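You operate a simulated robot arm through the tools that you are given. There is no shell and no other tool. Be economical: measure what you need, move in short steps, check, and stop when the job is done.

You run a simulated robot arm. Do the job below in one go: nothing can be reset, and whatever is moved stays where it is left.

Task
Box the pastry on the dish, shut the red box, add the white sleeve, slide it onto the pink sheet.

It is judged by the outcome, as a careful person would: the job done as asked, and still so three seconds after it is handed in. It fails if anything else is knocked over, pushed out of place, dropped, spilled or broken. Flat cloth is picked up by pressing the open fingertips on it (5 to 10 N) and closing them slowly along it; thin cloth reads only 2 to 8 mm in the jaws.

Robot
A 6-joint arm with a two-finger parallel gripper, fixed in place. Base frame: the origin is at the foot of the arm, x ahead of it, y to its left, z up; the work surface is at about z = 0.73. Readings come in m, rad, newtons and seconds.
With the tool pointing down near the work surface it reaches from about 0.26 to 0.74 m from the base axis. Its first joint turns from -1.152 to 1.152 rad. Payload 2.45 kg.
Tool frame: the origin (TCP) lies between the finger pads and is the grasp point; the fingertips stand 0.024 m ahead of it; z points along the fingers, y is the line along which they close. The gripper opens to 0.068 m. The fingers are 0.017 m wide and 0.01 m thick; the gripper's body (0.04 by 0.07 m) begins 0.041 m behind the TCP.
Orientation is that of the tool frame in the base frame, as a unit quaternion [w, x, y, z]. With the fingers straight down and closing along the base's y, the tool's x points along the base's -x, its y along +y and its z along -z.

Tools
- The arm moves only by the tool apply_moves. Its argument "increments" is a list of rows, each a list of 7 numbers: the shift along the tool's x, y, z in m, then the turn, a rotation vector about the tool's x, y, z in rad, then the finger opening in m, from 0 to 0.068. In form: [[tx, ty, tz, rx, ry, rz, hand], ...]. A call has 1 to 12 rows; each row shifts and turns the commanded pose from where the row before left it, along the tool's axes as they then stand. Each row takes 0.2 s and may step no farther than 0.05 m and 0.15 rad from the row before; otherwise, or with a gripper value out of range, the whole call is refused. Where a pose cannot be reached the arm comes as near as it can. A force on the tool above 90 N (or 10 N above the force at the start of the call, whichever is more), or a blocked arm, ends the call early, and 0.2 s more pass. Each finger travels about 0.108 m/s and halts on what it meets, pressing with about 20 N; the grip force reading is that of the motor and also rises with nothing between the fingers. The clock runs only during rows and for 0.2 s after the last one: add rows that do not move to give the fingers time. It gives the time, the measured TCP pose, the force on the tool (base axes), the opening and the grip force at its end, in the units of the frame above (readings bear some noise), with the torque about the TCP (base axes, N m) and any sound that the robot's microphone picked up, and new pictures: "pictures" is both (left out), scene, wrist or none.
- Cameras (640 x 400 px; columns grow to the right, rows downward): "scene" is fixed at [0.1555, 0.4087, 1.4534]; the picture's right is [-0.83, -0.56, 0.00], its down [-0.37, 0.55, -0.75] and it looks along [0.42, -0.62, -0.66] (base axes); focal length 341 px, centre (320, 200). "wrist" rides on the gripper at [0.084, 0.011, -0.075] in the tool frame; the picture's right is [-0.13, 0.99, 0.00], its down [-0.60, -0.08, -0.79] and it looks along [-0.79, -0.10, 0.61] (tool axes); focal length 251 px, centre (320, 200). There is no depth. A picture from a camera that has moved, and an enlarged one, comes with that camera's place and axes in the base frame and with its lens.
- inspect(camera, box): a new picture of the part [left, top, right, bottom] of that camera's present view, enlarged. The clock stands still meanwhile.
- finish_job(): hands the job in; it is judged then, once.

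Work in short steps. Places have to be worked out from the pictures, the camera data and where the tool is seen: move nearer, look again, correct. Check each grasp and each placing, and mend what went wrong. You have 120 turns and 200 pictures in all, those below and enlarged ones among them. Open the gripper and draw the arm clear of the work before you hand the job in, unless the task says otherwise; then end with one line.

The tools are called after "Emit:" as a command line: name --pt "numbers of a row" for each row, then --argument value for the rest, lists and objects as JSON in quotes. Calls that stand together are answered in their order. apply_moves: Moves the arm, as the interface text tells. Its arguments: {"type":"object","properties":{"increments":{"type":"array"},"pictures":{"type":"string","enum":["both","scene","wrist","none"]}},"required":["increments"]} The other tools are called the same way: inspect (camera, box) takes an enlarged picture of a part of a camera's view; finish_job () hands the job in.

At the start:

```text
time_s: 0.0
tool_pos: [0.3401, -0.3717, 1.0369]
orientation: [0.0, 0.0, 1.0, 0.0]
ft_force: [-0.1, -0.9, 0.2]
torque: [0.0, -0.04, 0.01]
finger_gap: 0.0681
grasp_force: 0.0
```

scene: 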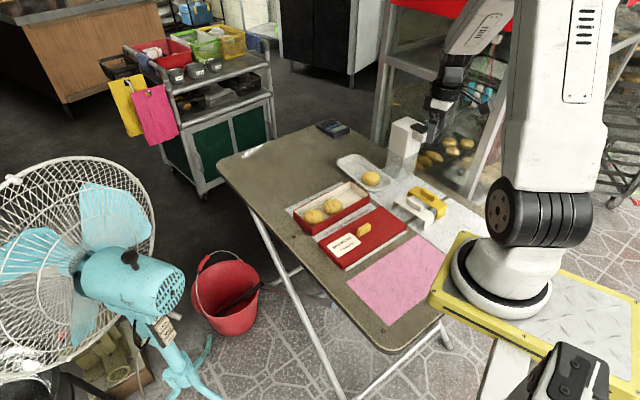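
wrist: 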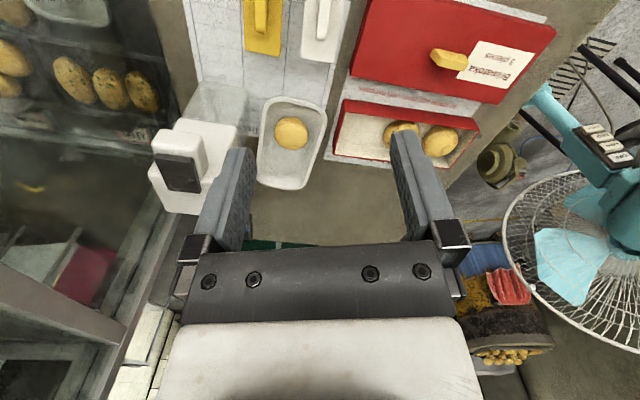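

I start with enlarged views of the table to tell the objects apart.

Emit:
inspect --camera "scene" --box '[270, 110, 470, 235]'

Emit:
inspect --camera "scene" --box '[270, 190, 470, 315]'

Emit:
inspect --camera "wrist" --box '[180, 0, 580, 250]'

```text
3.20 times, centred on (370, 172) of scene
camera zoom: at [0.1555, 0.4087, 1.4534], right [-0.83, -0.56, 0.0], down [-0.37, 0.55, -0.75], along [0.42, -0.62, -0.66], focal length 1090 px, centre (160, 288)
```

zoom: 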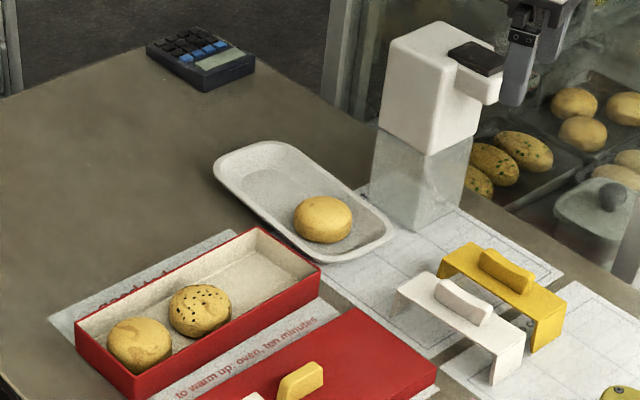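

```text
3.20 times, centred on (370, 252) of scene
camera zoom: at [0.1555, 0.4087, 1.4534], right [-0.83, -0.56, 0.0], down [-0.37, 0.55, -0.75], along [0.42, -0.62, -0.66], focal length 1090 px, centre (160, 32)
```

zoom: 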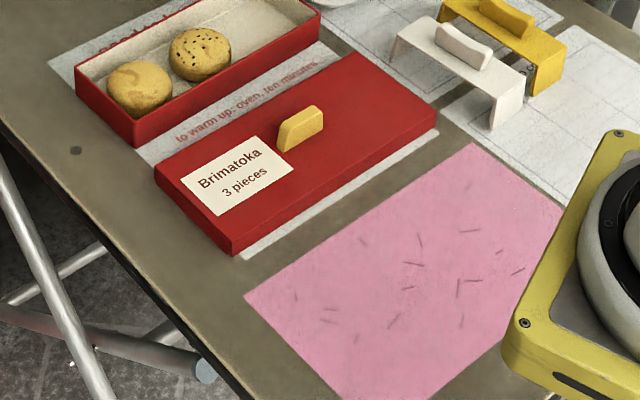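

```text
1.60 times, centred on (380, 125) of wrist
camera zoom: at [0.2555, -0.3594, 1.111], right [0.13, 0.99, 0.0], down [0.6, -0.08, 0.79], along [0.79, -0.1, -0.61], focal length 402 px, centre (224, 320)
```

zoom: 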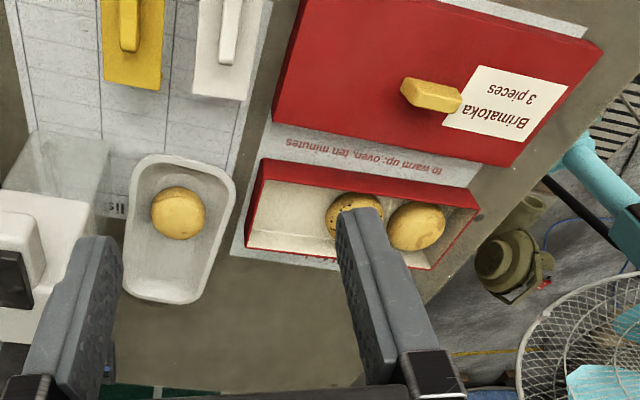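

The layout sits at roughly -17° of yaw. The pastry is near (0.52,-0.44) and the dish's long axis runs mostly along x, so I turn the hand to close along the dish's length.

Emit:
apply_moves --pt "0 0 0 0 0 0.15 0.068" --pt "0 0 0 0 0 0.15 0.068" --pt "0 0 0 0 0 0.15 0.068" --pt "0 0 0 0 0 0.15 0.068" --pt "0 0 0 0 0 0.15 0.068" --pt "0 0 0 0 0 0.15 0.068" --pt "0 0 0 0 0 0.15 0.068" --pt "0 0 0 0 0 0.15 0.068" --pt "0 0 0 0 0 0.15 0.068" --pt "0 0 0 0 0 0.15 0.068" --pt "0 0 0 0 0 0.15 0.068" --pt "0 0 0 0 0 0.15 0.068"

```text
time_s: 2.6
tool_pos: [0.3395, -0.371, 1.0364]
orientation: [0.0, 0.784, 0.621, 0.0]
ft_force: [0.1, 0.6, -0.1]
torque: [-0.04, 0.02, -0.02]
finger_gap: 0.068
grasp_force: 0.0
camera wrist: at [0.369, -0.2912, 1.1109], right [0.94, -0.35, 0.0], down [-0.21, -0.57, 0.79], along [-0.28, -0.74, -0.61], focal length 251 px, centre (320, 200)
```

scene: 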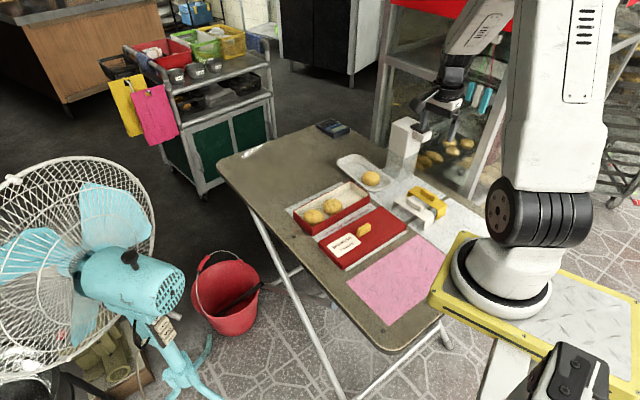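
wrist: 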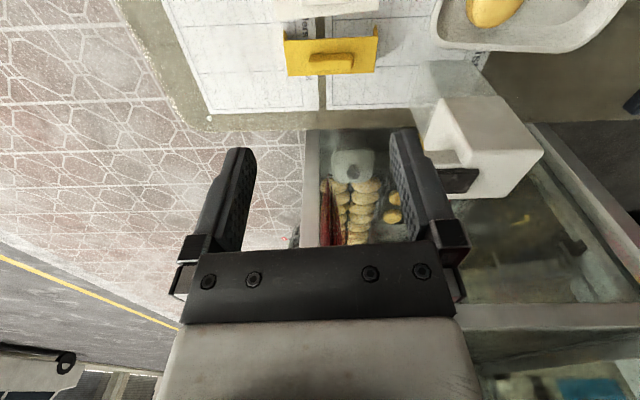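

I add the last of the turn and move above the pastry, staying high because of the dispenser.

Emit:
apply_moves --pt "0 0 0 0 0 0.062 0.068" --pt "-0.003 0.0385 0 0 0 0 0.068" --pt "-0.003 0.0385 0 0 0 0 0.068" --pt "-0.003 0.0385 0 0 0 0 0.068" --pt "-0.003 0.0385 0 0 0 0 0.068" --pt "-0.002 0.0385 0 0 0 0 0.068" --pt "0 0 0.04 0 0 0 0.068" --pt "0 0 0.04 0 0 0 0.068"

```text
time_s: 4.4
tool_pos: [0.5205, -0.4392, 0.9571]
orientation: [0.001, 0.802, 0.598, 0.0]
ft_force: [-1.3, -0.2, 0.2]
torque: [0.0, -0.04, -0.02]
finger_gap: 0.0679
grasp_force: 0.0
camera wrist: at [0.5555, -0.3618, 1.0303], right [0.91, -0.41, 0.0], down [-0.25, -0.56, 0.79], along [-0.32, -0.72, -0.61], focal length 251 px, centre (320, 200)
```

scene: 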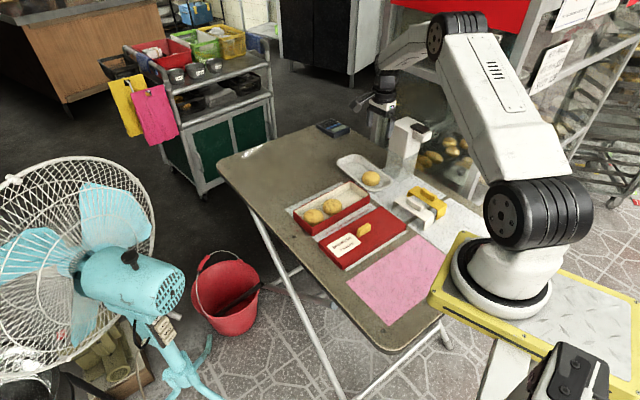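
wrist: 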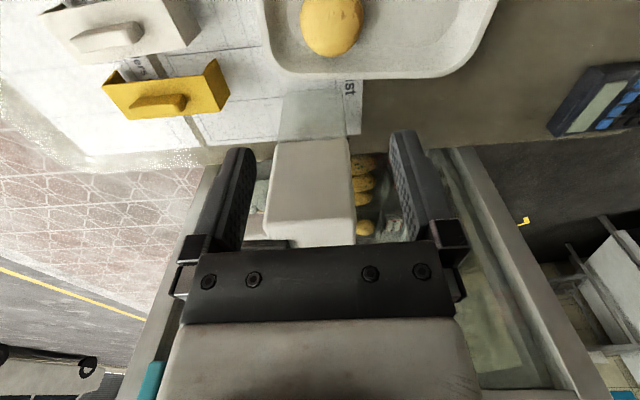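

The pastry projects to about (0.526,-0.443). I correct for that and descend partway to check it between the fingers.

Emit:
apply_moves --pt "-0.0023 0.0064 0.03 0 0 0 0.068" --pt "0 0 0.04 0 0 0 0.068" --pt "0 0 0.04 0 0 0 0.068"

```text
time_s: 5.2
tool_pos: [0.5262, -0.4431, 0.8431]
orientation: [0.0, 0.802, 0.598, -0.001]
ft_force: [-0.7, 0.3, -0.2]
torque: [-0.01, 0.0, 0.0]
finger_gap: 0.0679
grasp_force: 0.0
camera wrist: at [0.5599, -0.3651, 0.9174], right [0.91, -0.41, 0.0], down [-0.25, -0.56, 0.79], along [-0.32, -0.72, -0.61], focal length 251 px, centre (320, 200)
```

scene: 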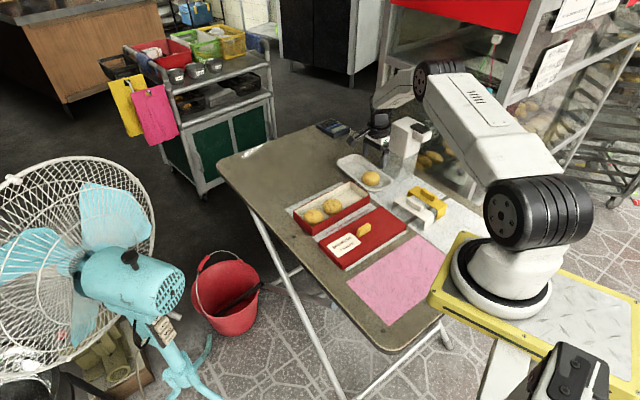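
wrist: 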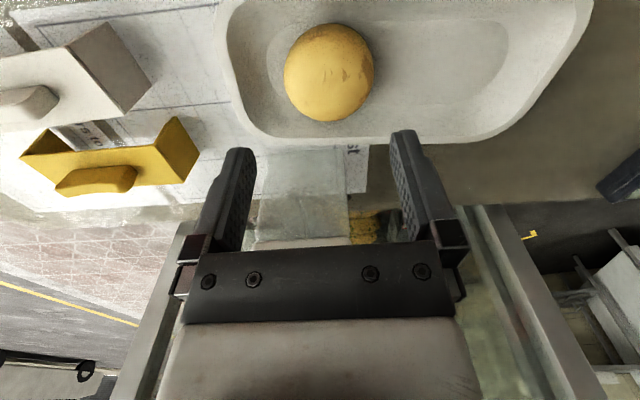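

I shift a few mm along the closing line and go lower, just above the pastry's top.

Emit:
apply_moves --pt "0.002 0.005 0.02 0 0 0 0.068" --pt "0 0 0.02 0 0 0 0.068" --pictures "wrist"

```text
time_s: 5.8
tool_pos: [0.5304, -0.4413, 0.8062]
orientation: [0.0, 0.801, 0.598, 0.001]
ft_force: [0.6, -0.3, -0.2]
torque: [0.0, 0.05, 0.02]
finger_gap: 0.0678
grasp_force: 0.0
camera wrist: at [0.5654, -0.3631, 0.8802], right [0.91, -0.41, 0.0], down [-0.25, -0.56, 0.79], along [-0.32, -0.72, -0.61], focal length 251 px, centre (320, 200)
```

wrist: 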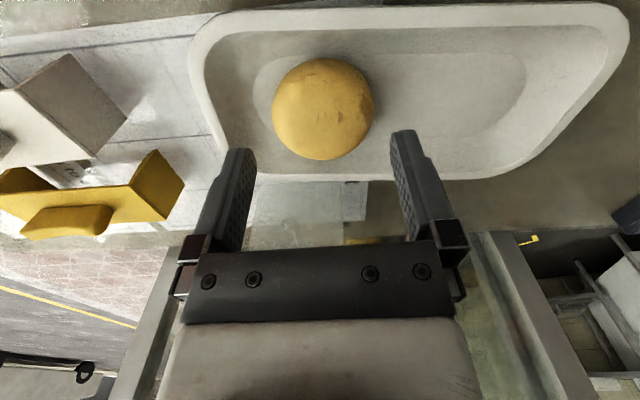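

The alignment looks good. I descend so the tips go alongside the pastry, just above the dish floor.

Emit:
apply_moves --pt "0.004 0.0015 0.012 0 0 0 0.068" --pt "0 0 0.013 0 0 0 0.068" --pt "0 0 0.012 0 0 0 0.068" --pictures "wrist"

```text
time_s: 6.6
tool_pos: [0.534, -0.4386, 0.7697]
orientation: [0.001, 0.802, 0.597, 0.0]
ft_force: [0.2, -1.1, 0.7]
torque: [0.02, 0.01, -0.01]
finger_gap: 0.0681
grasp_force: 0.1
camera wrist: at [0.5689, -0.3606, 0.8434], right [0.91, -0.41, 0.0], down [-0.25, -0.56, 0.79], along [-0.32, -0.72, -0.61], focal length 251 px, centre (320, 200)
```

wrist: 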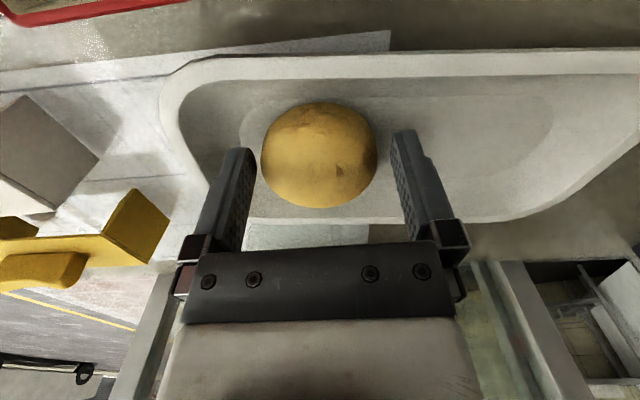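

It is centred between the fingers. I lower 4 mm more and close slowly.

Emit:
apply_moves --pt "0.003 0 0.004 0 0 0 0.068" --pt "0 0 0 0 0 0 0.062" --pt "0 0 0 0 0 0 0.058" --pt "0 0 0 0 0 0 0.054" --pt "0 0 0 0 0 0 0.052" --pt "0 0 0 0 0 0 0.052" --pictures "wrist"

```text
time_s: 8.0
tool_pos: [0.535, -0.4365, 0.7663]
orientation: [0.0, 0.802, 0.597, -0.001]
ft_force: [-0.3, 0.4, 0.3]
torque: [0.01, 0.04, -0.02]
finger_gap: 0.059
grasp_force: 20.1
camera wrist: at [0.5692, -0.3587, 0.8396], right [0.91, -0.41, 0.0], down [-0.25, -0.56, 0.79], along [-0.32, -0.72, -0.61], focal length 251 px, centre (320, 200)
```

wrist: 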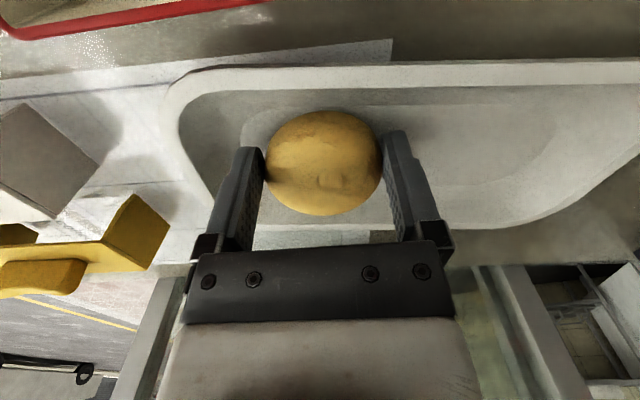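

It's gripped at 59 mm. I lift and turn back 90° so the fingers run along the box's length.

Emit:
apply_moves --pt "0 0 -0.02 0 0 0 0.052" --pt "0 0 -0.03 0 0 0 0.052" --pt "0 0 -0.045 0 0 0 0.052" --pt "0 0 -0.045 0 0 0 0.052" --pictures "both"

Emit:
apply_moves --pt "0 0 0 0 0 -0.143 0.052" --pt "0 0 0 0 0 -0.143 0.052" --pt "0 0 0 0 0 -0.143 0.052" --pt "0 0 0 0 0 -0.143 0.052" --pt "0 0 0 0 0 -0.143 0.052" --pt "0 0 0 0 0 -0.143 0.052" --pt "0 0 0 0 0 -0.143 0.052" --pt "0 0 0 0 0 -0.143 0.052" --pt "0 0 0 0 0 -0.143 0.052" --pt "0 0 0 0 0 -0.143 0.052" --pt "0 0 0 0 0 -0.141 0.052"

```text
time_s: 9.0
tool_pos: [0.5361, -0.4368, 0.9074]
orientation: [0.0, 0.802, 0.598, 0.0]
ft_force: [0.4, 0.0, -0.8]
torque: [0.0, 0.0, 0.01]
finger_gap: 0.0585
grasp_force: 19.9
camera wrist: at [0.5705, -0.3591, 0.9814], right [0.91, -0.41, 0.0], down [-0.25, -0.56, 0.79], along [-0.32, -0.72, -0.61], focal length 251 px, centre (320, 200)
```

scene: 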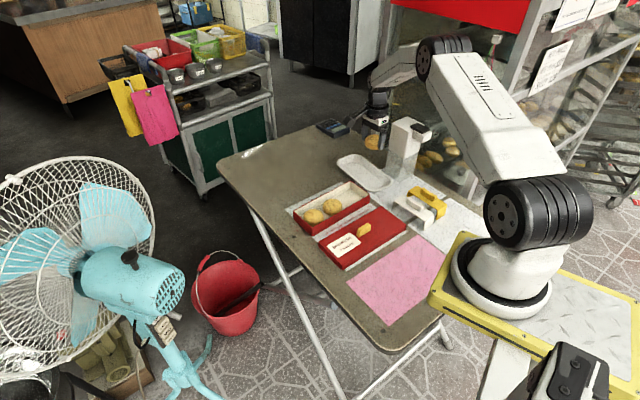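
wrist: 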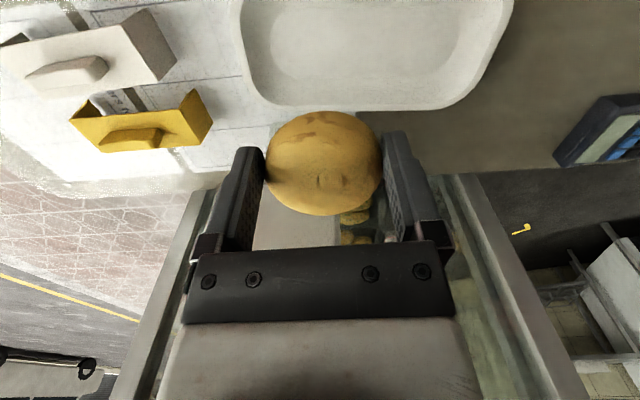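

```text
time_s: 11.4
tool_pos: [0.5345, -0.4357, 0.9057]
orientation: [-0.001, 0.144, 0.99, 0.0]
ft_force: [1.1, 0.1, -0.7]
torque: [0.01, 0.02, 0.02]
finger_gap: 0.0586
grasp_force: 19.7
camera wrist: at [0.4573, -0.4018, 0.9801], right [0.4, 0.91, 0.0], down [0.56, -0.25, 0.79], along [0.73, -0.32, -0.61], focal length 251 px, centre (320, 200)
```

scene: 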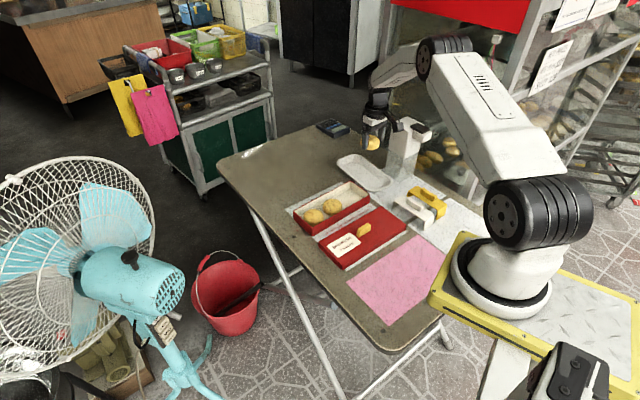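
wrist: 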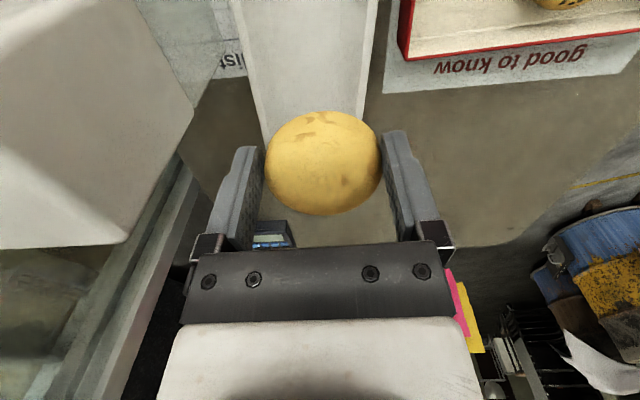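

Now I move over the empty end of the box, estimated at (0.53,-0.32), and look.

Emit:
apply_moves --pt "0.0115 0.0367 0 0 0 0 0.052" --pt "0.0115 0.0367 0 0 0 0 0.052" --pt "0.0115 0.0367 0 0 0 0 0.052"

```text
time_s: 12.2
tool_pos: [0.5328, -0.3203, 0.9084]
orientation: [0.0, 0.145, 0.989, 0.0]
ft_force: [0.0, -0.5, -0.6]
torque: [0.0, 0.0, 0.0]
finger_gap: 0.0586
grasp_force: 19.7
camera wrist: at [0.4557, -0.2862, 0.9822], right [0.41, 0.91, 0.0], down [0.56, -0.25, 0.79], along [0.72, -0.32, -0.61], focal length 251 px, centre (320, 200)
```

scene: 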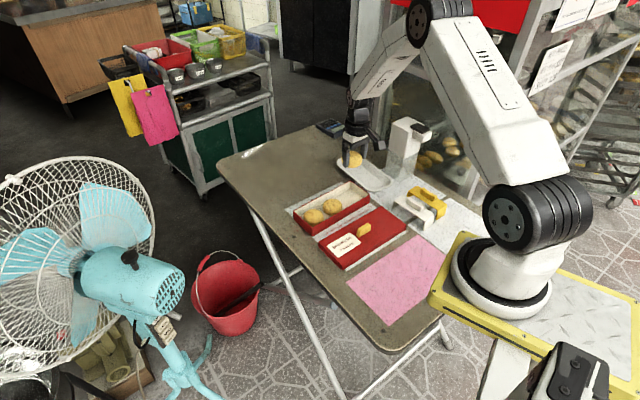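
wrist: 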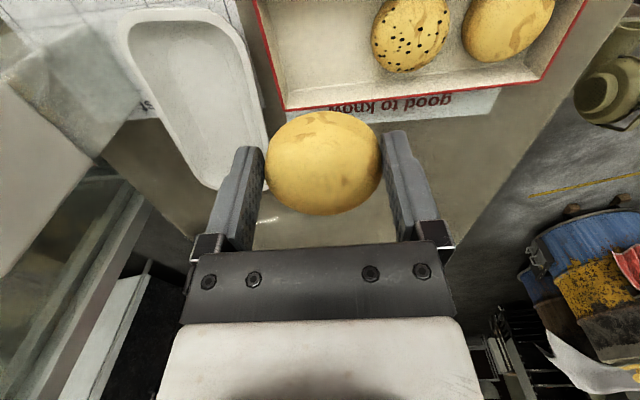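

The box's far rim corner is around (0.566,-0.37), so the empty slot's centre is about (0.544,-0.305). I shift there and lower partway.

Emit:
apply_moves --pt "-0.006 0.0175 0 0 0 0 0.052" --pt "0 0 0.03 0 0 0 0.052" --pt "0 0 0.03 0 0 0 0.052"

Emit:
inspect --camera "scene" --box '[280, 120, 440, 220]'

```text
time_s: 13.0
tool_pos: [0.5422, -0.3056, 0.8433]
orientation: [0.0, 0.145, 0.989, 0.0]
ft_force: [0.1, -0.1, -1.6]
torque: [0.01, 0.01, -0.03]
finger_gap: 0.0588
grasp_force: 20.1
camera wrist: at [0.4651, -0.2709, 0.9182], right [0.41, 0.91, 0.0], down [0.56, -0.25, 0.79], along [0.72, -0.32, -0.61], focal length 251 px, centre (320, 200)
```

scene: 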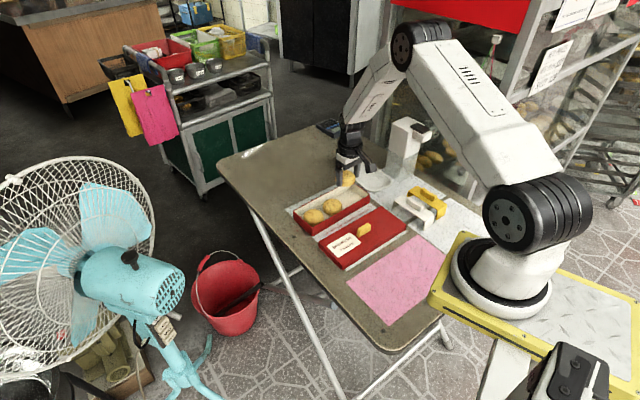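
wrist: 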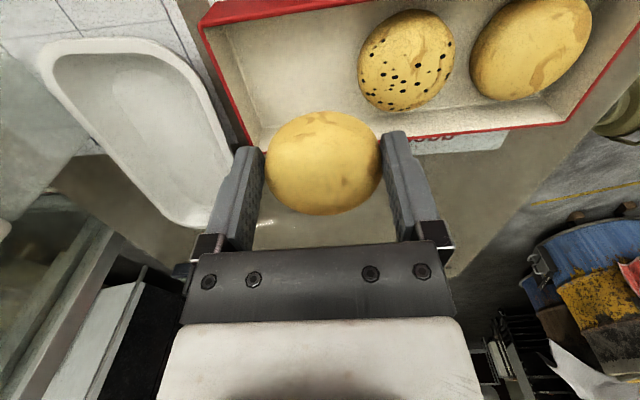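

```text
4.00 times, centred on (360, 170) of scene
camera zoom: at [0.1555, 0.4087, 1.4534], right [-0.83, -0.56, 0.0], down [-0.37, 0.55, -0.75], along [0.42, -0.62, -0.66], focal length 1363 px, centre (160, 320)
```

zoom: 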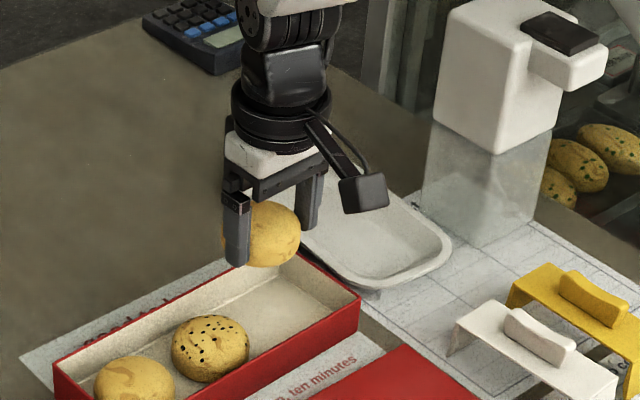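

The slot target matches the current position. I descend in stages toward the box floor.

Emit:
apply_moves --pt "0 -0.002 0.02 0 0 0 0.052" --pt "0 0 0.022 0 0 0 0.052" --pictures "wrist"

Emit:
inspect --camera "scene" --box '[280, 120, 440, 220]'

```text
time_s: 13.6
tool_pos: [0.5401, -0.3079, 0.8022]
orientation: [0.0, 0.145, 0.989, 0.0]
ft_force: [0.1, 0.6, -0.8]
torque: [-0.01, -0.01, -0.01]
finger_gap: 0.0584
grasp_force: 19.6
camera wrist: at [0.4638, -0.2737, 0.8766], right [0.41, 0.91, 0.0], down [0.56, -0.25, 0.79], along [0.72, -0.32, -0.61], focal length 251 px, centre (320, 200)
```

wrist: 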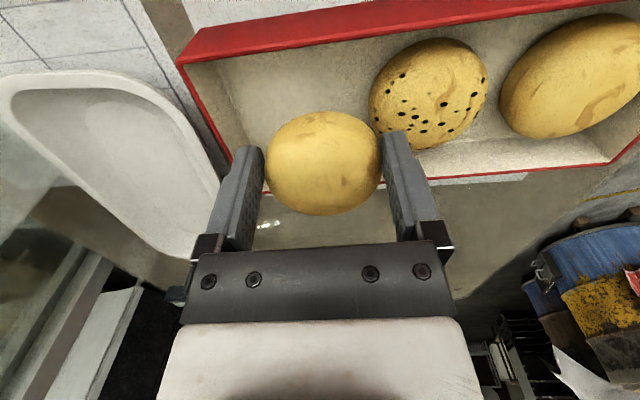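

```text
4.00 times, centred on (360, 170) of scene
camera zoom: at [0.1555, 0.4087, 1.4534], right [-0.83, -0.56, 0.0], down [-0.37, 0.55, -0.75], along [0.42, -0.62, -0.66], focal length 1363 px, centre (160, 320)
```

zoom: 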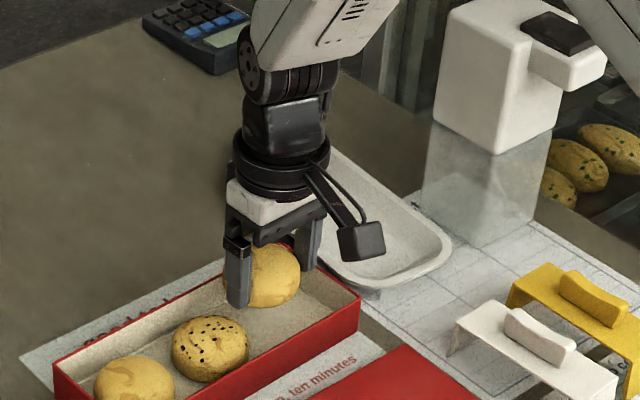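

The finger on the spotted pastry's side would collide at this angle. A 45° closing line fits the box (about 5 mm margin all round), so I raise slightly, shift toward the end and turn.

Emit:
apply_moves --pt "-0.002 -0.01 -0.015 0 0 0 0.052" --pt "0 0 0 0 0 0.131 0.052" --pt "0 0 0 0 0 0.131 0.052" --pt "0 0 0 0 0 0.131 0.052" --pt "0 0 0 0 0 0.131 0.052" --pt "0 0 0 0 0 0.131 0.052" --pt "0 0 0 0 0 0.131 0.052"

Emit:
inspect --camera "scene" --box '[280, 120, 440, 220]'

```text
time_s: 15.2
tool_pos: [0.5414, -0.3177, 0.8194]
orientation: [0.0, 0.515, 0.857, 0.0]
ft_force: [-0.1, 0.7, -0.8]
torque: [0.0, -0.02, -0.01]
finger_gap: 0.0585
grasp_force: 20.2
camera wrist: at [0.511, -0.2383, 0.8933], right [0.94, 0.35, 0.0], down [0.22, -0.57, 0.79], along [0.28, -0.74, -0.61], focal length 251 px, centre (320, 200)
```

scene: 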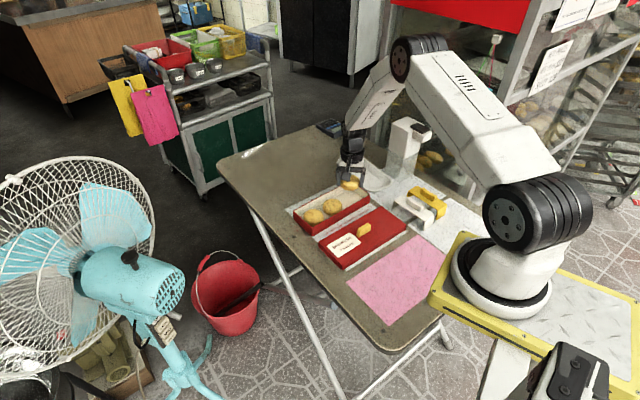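
wrist: 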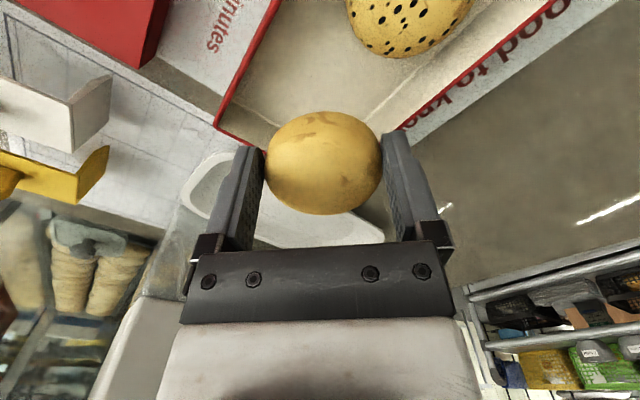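

```text
4.00 times, centred on (360, 170) of scene
camera zoom: at [0.1555, 0.4087, 1.4534], right [-0.83, -0.56, 0.0], down [-0.37, 0.55, -0.75], along [0.42, -0.62, -0.66], focal length 1363 px, centre (160, 320)
```

zoom: 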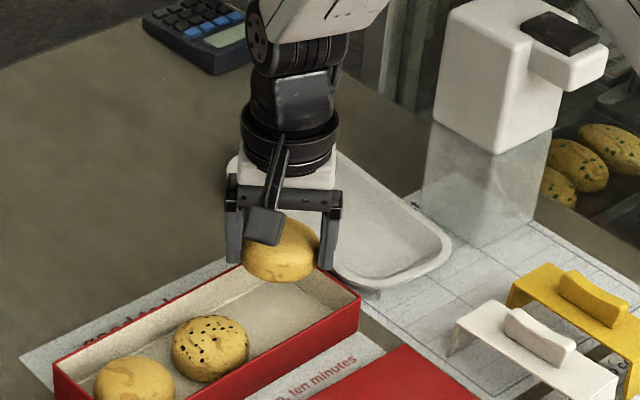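

Both rims and the far corner agree with a centred position. I descend to the box floor, watching the force.

Emit:
apply_moves --pt "0 0 0.02 0 0 0 0.052" --pt "0 0 0.015 0 0 0 0.052" --pt "0 0 0.01 0 0 0 0.052" --pictures "wrist"

Emit:
inspect --camera "scene" --box '[280, 120, 440, 220]'

```text
time_s: 16.0
tool_pos: [0.5411, -0.3188, 0.7733]
orientation: [0.0, 0.513, 0.859, -0.001]
ft_force: [-0.6, 0.2, -0.7]
torque: [0.01, 0.01, 0.01]
finger_gap: 0.0586
grasp_force: 19.8
camera wrist: at [0.5108, -0.2383, 0.8473], right [0.93, 0.36, 0.0], down [0.22, -0.57, 0.79], along [0.28, -0.74, -0.61], focal length 251 px, centre (320, 200)
```

wrist: 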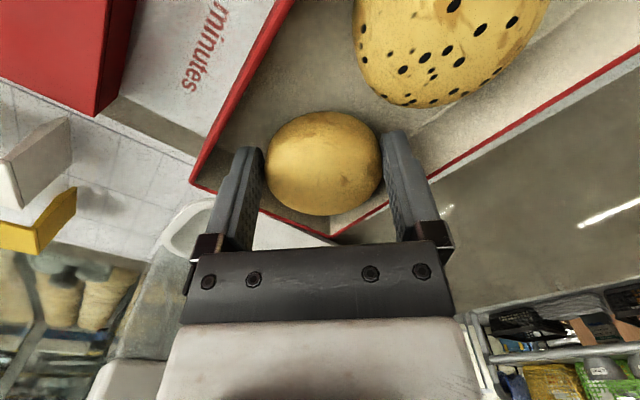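

```text
4.00 times, centred on (360, 170) of scene
camera zoom: at [0.1555, 0.4087, 1.4534], right [-0.83, -0.56, 0.0], down [-0.37, 0.55, -0.75], along [0.42, -0.62, -0.66], focal length 1363 px, centre (160, 320)
```

zoom: 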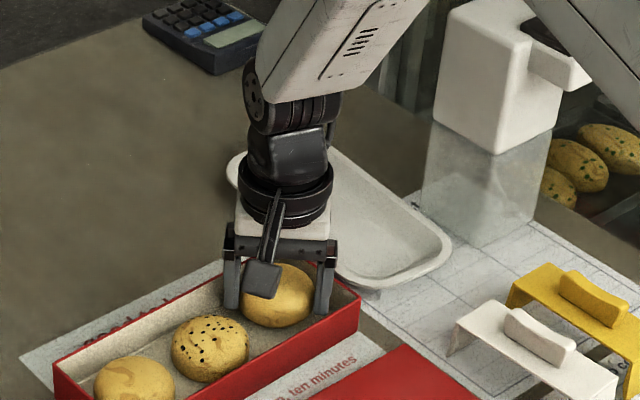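

It's well inside the box with no contact yet. I lower in 2 mm steps until there is contact.

Emit:
apply_moves --pt "0 0 0.003 0 0 0 0.052" --pt "0 0 0.003 0 0 0 0.052" --pictures "none"

Emit:
apply_moves --pt "0 0 0.002 0 0 0 0.052" --pt "0 0 0 0 0 0 0.052" --pictures "none"

```text
time_s: 16.6
tool_pos: [0.5411, -0.3176, 0.7678]
orientation: [0.0, 0.513, 0.859, 0.0]
ft_force: [-0.1, 0.4, -0.2]
torque: [-0.02, -0.01, 0.01]
finger_gap: 0.0587
grasp_force: 20.2
```

```text
time_s: 17.2
tool_pos: [0.5418, -0.3166, 0.7664]
orientation: [0.0, 0.513, 0.858, 0.0]
ft_force: [-0.4, -0.6, -0.3]
torque: [0.01, 0.03, 0.03]
finger_gap: 0.0585
grasp_force: 19.8
```

Emit:
apply_moves --pt "0 0 0.002 0 0 0 0.052" --pt "0 0 0 0 0 0 0.052" --pictures "none"

Emit:
apply_moves --pt "0 0 0.002 0 0 0 0.052" --pt "0 0 0 0 0 0 0.052" --pictures "wrist"

```text
time_s: 17.8
tool_pos: [0.543, -0.3188, 0.7655]
orientation: [0.001, 0.513, 0.859, -0.001]
ft_force: [-5.0, 3.7, 18.7]
torque: [-0.1, 0.16, -0.04]
finger_gap: 0.0586
grasp_force: 19.7
```

```text
time_s: 18.4
tool_pos: [0.543, -0.3189, 0.7634]
orientation: [0.001, 0.513, 0.858, -0.001]
ft_force: [-2.3, -1.3, 20.2]
torque: [-0.21, 0.07, -0.01]
finger_gap: 0.0589
grasp_force: 19.7
camera wrist: at [0.5127, -0.2386, 0.8366], right [0.93, 0.36, 0.0], down [0.21, -0.57, 0.8], along [0.28, -0.74, -0.61], focal length 251 px, centre (320, 200)
```

wrist: 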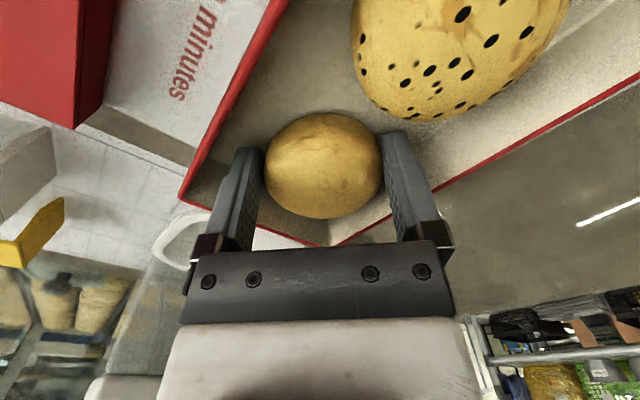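

It is resting on the floor. I ease up 1 mm, open a little and check before lifting.

Emit:
apply_moves --pt "0 0 -0.002 0 0 0 0.055" --pt "0 0 0 0 0 0 0.06" --pt "0 0 0 0 0 0 0.064" --pt "0 0 0 0 0 0 0.065" --pictures "none"

Emit:
apply_moves --pt "0 0 -0.015 0 0 0 0.065" --pt "0 0 -0.025 0 0 0 0.065" --pt "0 0 -0.045 0 0 0 0.065" --pt "0 0 -0.045 0 0 0 0.065"

Emit:
inspect --camera "scene" --box '[280, 150, 440, 250]'

```text
time_s: 19.4
tool_pos: [0.5409, -0.3178, 0.764]
orientation: [0.0, 0.512, 0.859, 0.0]
ft_force: [0.3, -0.5, -0.1]
torque: [0.0, -0.03, 0.05]
finger_gap: 0.0648
grasp_force: 0.1
```

```text
time_s: 20.4
tool_pos: [0.5423, -0.3144, 0.8927]
orientation: [-0.001, 0.513, 0.858, 0.0]
ft_force: [0.6, -0.3, 1.1]
torque: [0.02, -0.02, -0.01]
finger_gap: 0.0648
grasp_force: 0.1
camera wrist: at [0.5125, -0.2342, 0.9662], right [0.93, 0.36, 0.0], down [0.22, -0.57, 0.79], along [0.28, -0.74, -0.61], focal length 251 px, centre (320, 200)
```

scene: 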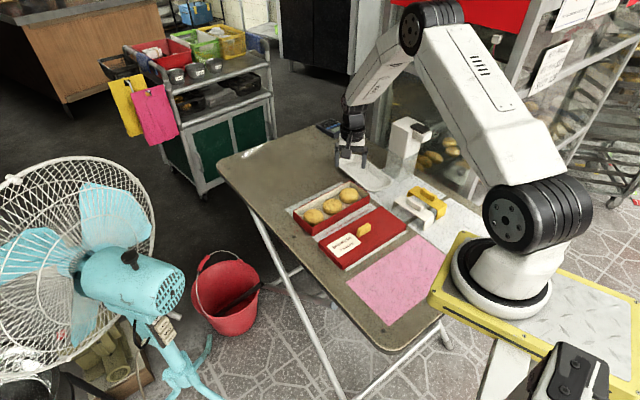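
wrist: 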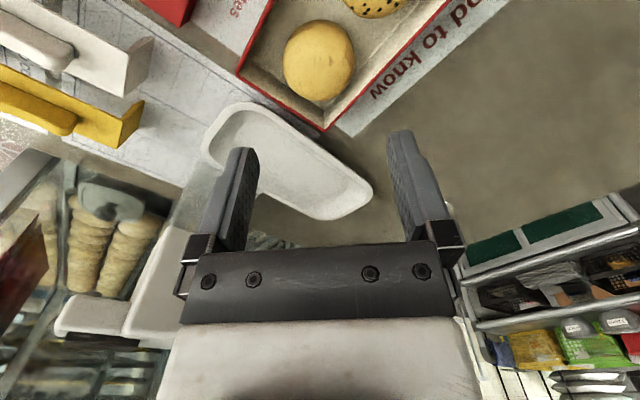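

```text
4.00 times, centred on (360, 200) of scene
camera zoom: at [0.1555, 0.4087, 1.4534], right [-0.83, -0.56, 0.0], down [-0.37, 0.55, -0.75], along [0.42, -0.62, -0.66], focal length 1363 px, centre (160, 200)
```

zoom: 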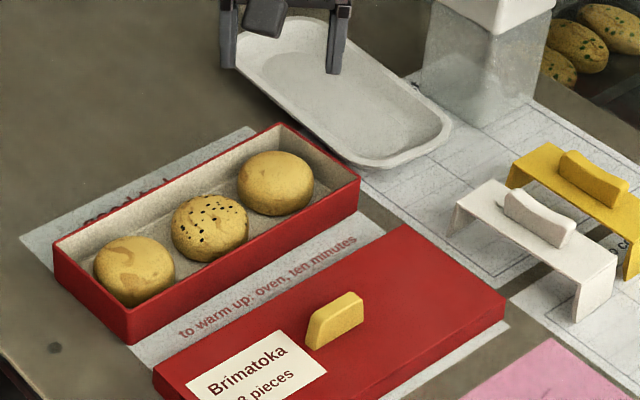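

The third pastry sits well. Next is the lid: its knob is long along the box's length, so I must close across it. I rise, turn and back off to view the lid and box.

Emit:
apply_moves --pt "0 0 0 0 0 0.131 0.065" --pt "0 0 0 0 0 0.131 0.065" --pt "0 0 0 0 0 0.131 0.065" --pt "0 0 0 0 0 0.131 0.065" --pt "0 0 0 0 0 0.131 0.065" --pt "0 0 0 0 0 0.131 0.065" --pt "0.0354 -0.021 -0.02 0 0 0 0.065" --pt "0.0354 -0.021 -0.02 0 0 0 0.065" --pt "0.0354 -0.021 -0.02 0 0 0 0.065" --pt "0.0354 -0.021 -0.02 0 0 0 0.065" --pt "0.0354 -0.021 -0.02 0 0 0 0.065"

```text
time_s: 22.8
tool_pos: [0.4905, -0.1194, 0.9916]
orientation: [0.0, 0.803, 0.596, 0.0]
ft_force: [0.0, -0.3, 0.7]
torque: [0.01, -0.01, 0.0]
finger_gap: 0.0651
grasp_force: 0.0
camera wrist: at [0.5254, -0.0408, 1.0654], right [0.91, -0.41, 0.0], down [-0.25, -0.56, 0.79], along [-0.33, -0.72, -0.61], focal length 251 px, centre (320, 200)
```

scene: 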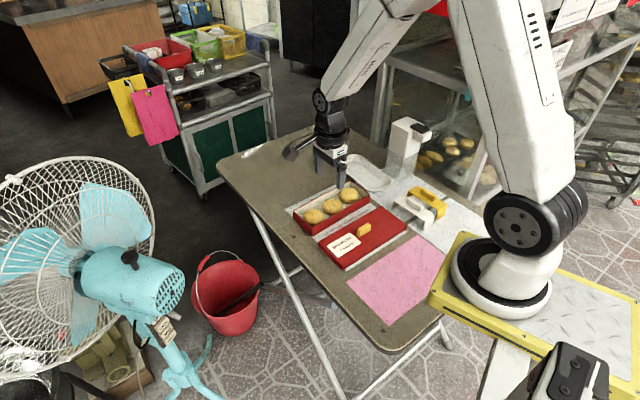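
wrist: 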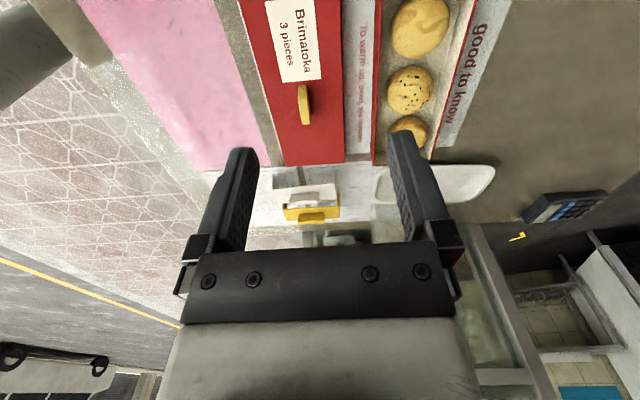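

Emit:
inspect --camera "wrist" --box '[200, 0, 520, 200]'

```text
2.00 times, centred on (360, 100) of wrist
camera zoom: at [0.5254, -0.0408, 1.0654], right [0.91, -0.41, 0.0], down [-0.25, -0.56, 0.79], along [-0.33, -0.72, -0.61], focal length 503 px, centre (240, 400)
```

zoom: 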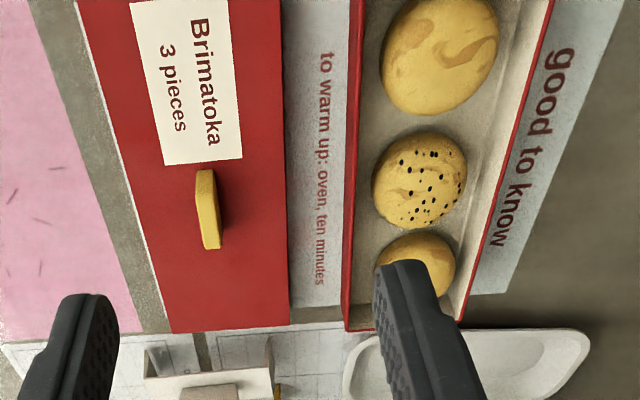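

The knob projects near (0.435,-0.196). I move above it and lower to z≈0.88 to refine.

Emit:
apply_moves --pt "-0.0295 -0.0103 0.025 0 0 0 0.065" --pt "-0.0295 -0.0103 0.035 0 0 0 0.065" --pt "-0.0295 -0.0103 0.035 0 0 0 0.065" --pt "0 0 0.015 0 0 0 0.065" --pictures "wrist"

```text
time_s: 23.8
tool_pos: [0.4339, -0.1965, 0.8824]
orientation: [-0.001, 0.803, 0.596, 0.0]
ft_force: [0.6, -0.5, 0.1]
torque: [-0.02, 0.03, 0.01]
finger_gap: 0.0651
grasp_force: 0.0
camera wrist: at [0.4699, -0.1184, 0.9571], right [0.91, -0.41, 0.0], down [-0.25, -0.56, 0.79], along [-0.32, -0.72, -0.61], focal length 251 px, centre (320, 200)
```

wrist: 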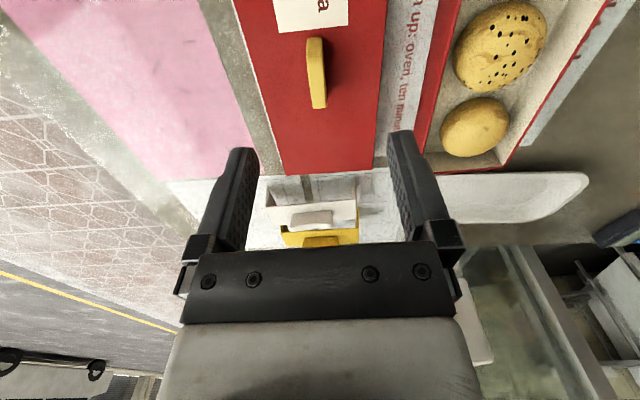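

The knob is about 3 mm off the centre line. I correct and lower to z≈0.82.

Emit:
apply_moves --pt "-0.003 -0.003 0.03 0 0 0 0.065" --pt "0 0 0.032 0 0 0 0.065" --pictures "wrist"

Emit:
inspect --camera "scene" --box '[280, 160, 440, 260]'

```text
time_s: 24.4
tool_pos: [0.4326, -0.1992, 0.8214]
orientation: [0.0, 0.802, 0.597, 0.0]
ft_force: [0.3, 0.3, 0.6]
torque: [-0.04, 0.0, 0.02]
finger_gap: 0.0648
grasp_force: 0.0
camera wrist: at [0.467, -0.1216, 0.896], right [0.91, -0.41, 0.0], down [-0.25, -0.56, 0.79], along [-0.32, -0.72, -0.61], focal length 251 px, centre (320, 200)
```

wrist: 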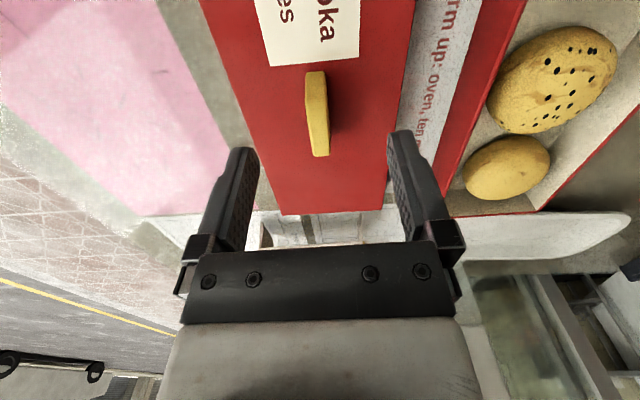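

```text
4.00 times, centred on (360, 210) of scene
camera zoom: at [0.1555, 0.4087, 1.4534], right [-0.83, -0.56, 0.0], down [-0.37, 0.55, -0.75], along [0.42, -0.62, -0.66], focal length 1363 px, centre (160, 160)
```

zoom: 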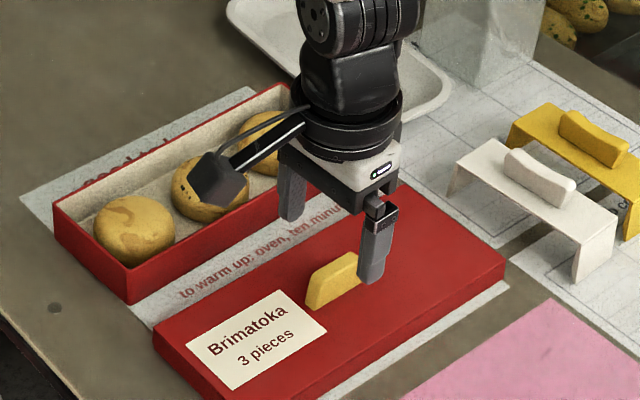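

The knob is centred. I lower until the tips are just above the lid's surface.

Emit:
apply_moves --pt "0 -0.001 0.02 0 0 0 0.05" --pt "0 0 0.015 0 0 0 0.05" --pt "0 0 0 0 0 0 0.05" --pictures "wrist"

Emit:
inspect --camera "scene" --box '[320, 190, 400, 240]'

```text
time_s: 25.2
tool_pos: [0.4326, -0.198, 0.7861]
orientation: [0.0, 0.803, 0.596, 0.0]
ft_force: [0.0, 0.3, 0.1]
torque: [0.02, -0.01, 0.03]
finger_gap: 0.0499
grasp_force: 0.1
camera wrist: at [0.468, -0.1192, 0.8608], right [0.91, -0.41, 0.0], down [-0.25, -0.56, 0.79], along [-0.32, -0.72, -0.61], focal length 251 px, centre (320, 200)
```

wrist: 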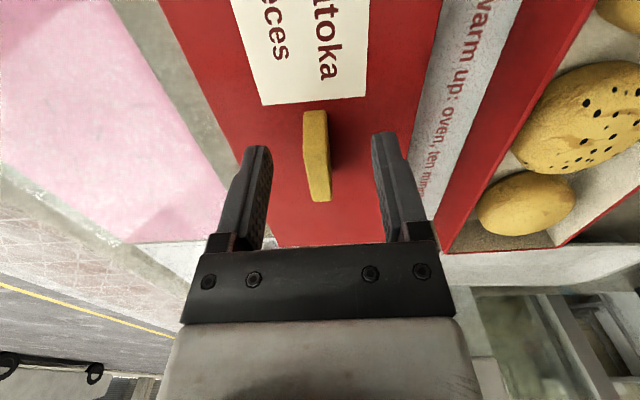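

```text
8.00 times, centred on (360, 215) of scene
camera zoom: at [0.1555, 0.4087, 1.4534], right [-0.83, -0.56, 0.0], down [-0.37, 0.55, -0.75], along [0.42, -0.62, -0.66], focal length 2726 px, centre (0, 80)
```

zoom: 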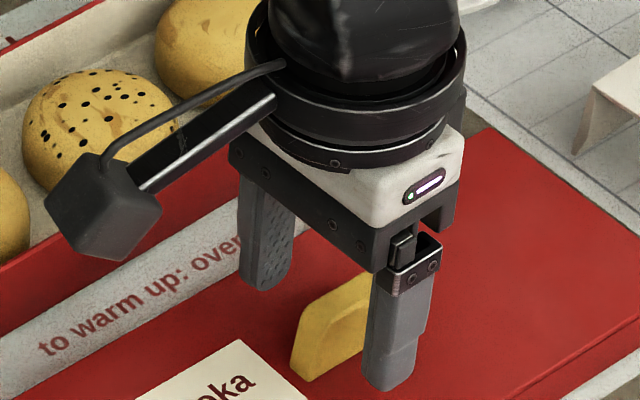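

The tips are nearly at the lid. I lower 3 mm and close on the knob.

Emit:
apply_moves --pt "0 0 0.003 0 0 0 0.05" --pt "0 0 0 0 0 0 0.04" --pt "0 0 0 0 0 0 0.03" --pt "0 0 0 0 0 0 0.02" --pt "0 0 0 0 0 0 0.01" --pt "0 0 0 0 0 0 0.005" --pt "0 0 0 0 0 0 0.005" --pictures "wrist"

```text
time_s: 26.8
tool_pos: [0.4318, -0.1962, 0.7841]
orientation: [0.0, 0.803, 0.597, 0.0]
ft_force: [0.3, -0.7, 1.1]
torque: [0.0, -0.07, -0.03]
finger_gap: 0.0112
grasp_force: 20.0
camera wrist: at [0.4674, -0.1189, 0.8578], right [0.91, -0.41, 0.0], down [-0.25, -0.56, 0.79], along [-0.33, -0.72, -0.61], focal length 251 px, centre (320, 200)
```

wrist: 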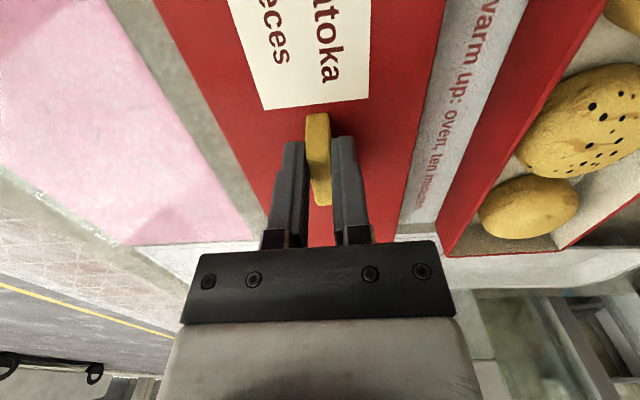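

The knob is held (11 mm). I lift the lid slowly and look for tilt.

Emit:
apply_moves --pt "0 0 -0.01 0 0 0 0.005" --pt "0 0 -0.02 0 0 0 0.005" --pt "0 0 -0.03 0 0 0 0.005" --pt "0 0 -0.03 0 0 0 0.005"

Emit:
inspect --camera "scene" --box '[270, 130, 430, 230]'

```text
time_s: 27.8
tool_pos: [0.4322, -0.1955, 0.8734]
orientation: [0.0, 0.803, 0.596, 0.0]
ft_force: [-0.3, 0.1, 0.4]
torque: [0.02, 0.01, -0.04]
finger_gap: 0.0107
grasp_force: 20.1
camera wrist: at [0.4675, -0.1174, 0.948], right [0.91, -0.41, 0.0], down [-0.25, -0.56, 0.79], along [-0.33, -0.72, -0.61], focal length 251 px, centre (320, 200)
```

scene: 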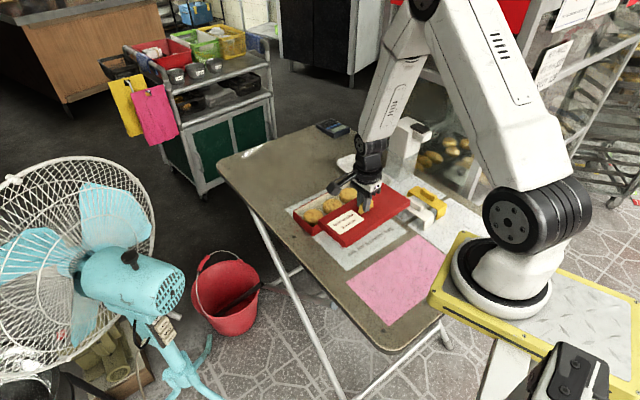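
wrist: 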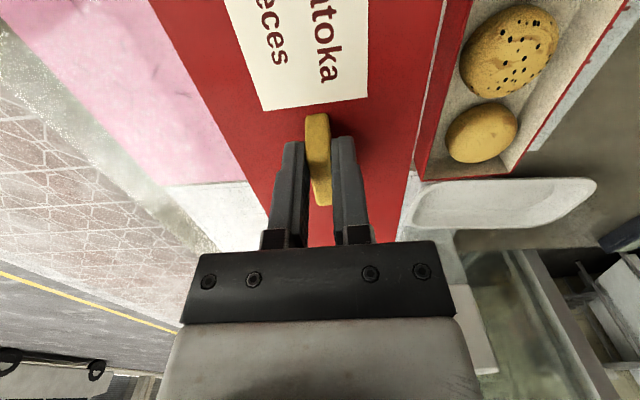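

```text
4.00 times, centred on (350, 180) of scene
camera zoom: at [0.1555, 0.4087, 1.4534], right [-0.83, -0.56, 0.0], down [-0.37, 0.55, -0.75], along [0.42, -0.62, -0.66], focal length 1363 px, centre (200, 280)
```

zoom: 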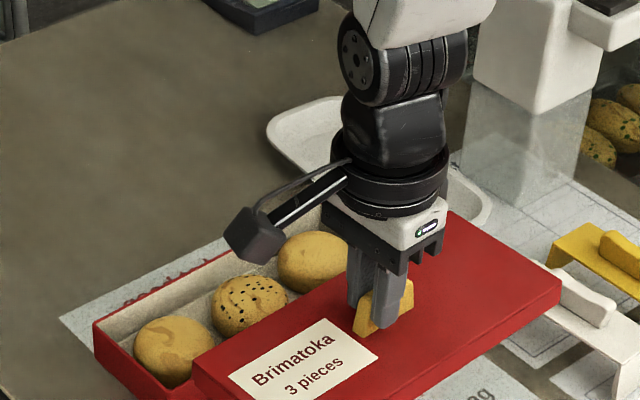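

The lid hangs level. I carry it across over the box at this height, then compare edges in both views.

Emit:
apply_moves --pt "0 0.047 0 0 0 0 0.005" --pt "-0.005 0.047 0 0 0 0 0.005" --pt "-0.005 0.046 0 0 0 0 0.005" --pt "0 0 0.02 0 0 0 0.005" --pt "0 0 0.01 0 0 0 0.005" --pt "0 0 0 0 0 0 0.005" --pictures "wrist"

Emit:
inspect --camera "scene" --box '[275, 150, 403, 230]'

```text
time_s: 29.2
tool_pos: [0.5641, -0.2467, 0.8439]
orientation: [0.0, 0.803, 0.596, 0.0]
ft_force: [0.7, -0.3, 0.0]
torque: [-0.01, -0.02, -0.01]
finger_gap: 0.0109
grasp_force: 20.3
camera wrist: at [0.5985, -0.1674, 0.9177], right [0.91, -0.41, 0.0], down [-0.25, -0.56, 0.79], along [-0.32, -0.72, -0.61], focal length 251 px, centre (320, 200)
```

wrist: 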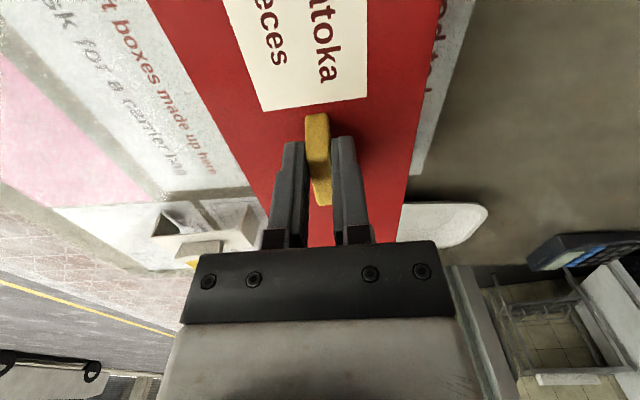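

```text
5.00 times, centred on (339, 190) of scene
camera zoom: at [0.1555, 0.4087, 1.4534], right [-0.83, -0.56, 0.0], down [-0.37, 0.55, -0.75], along [0.42, -0.62, -0.66], focal length 1704 px, centre (225, 250)
```

zoom: 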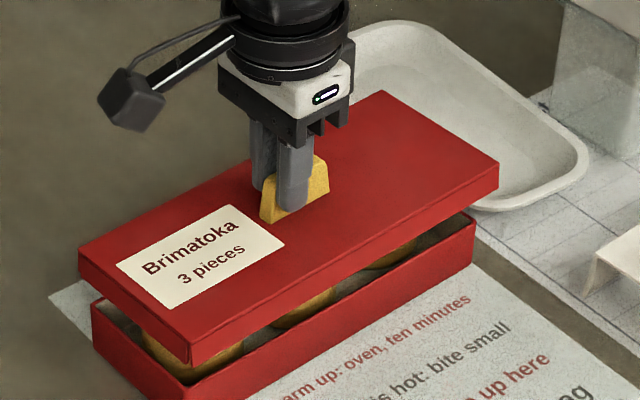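

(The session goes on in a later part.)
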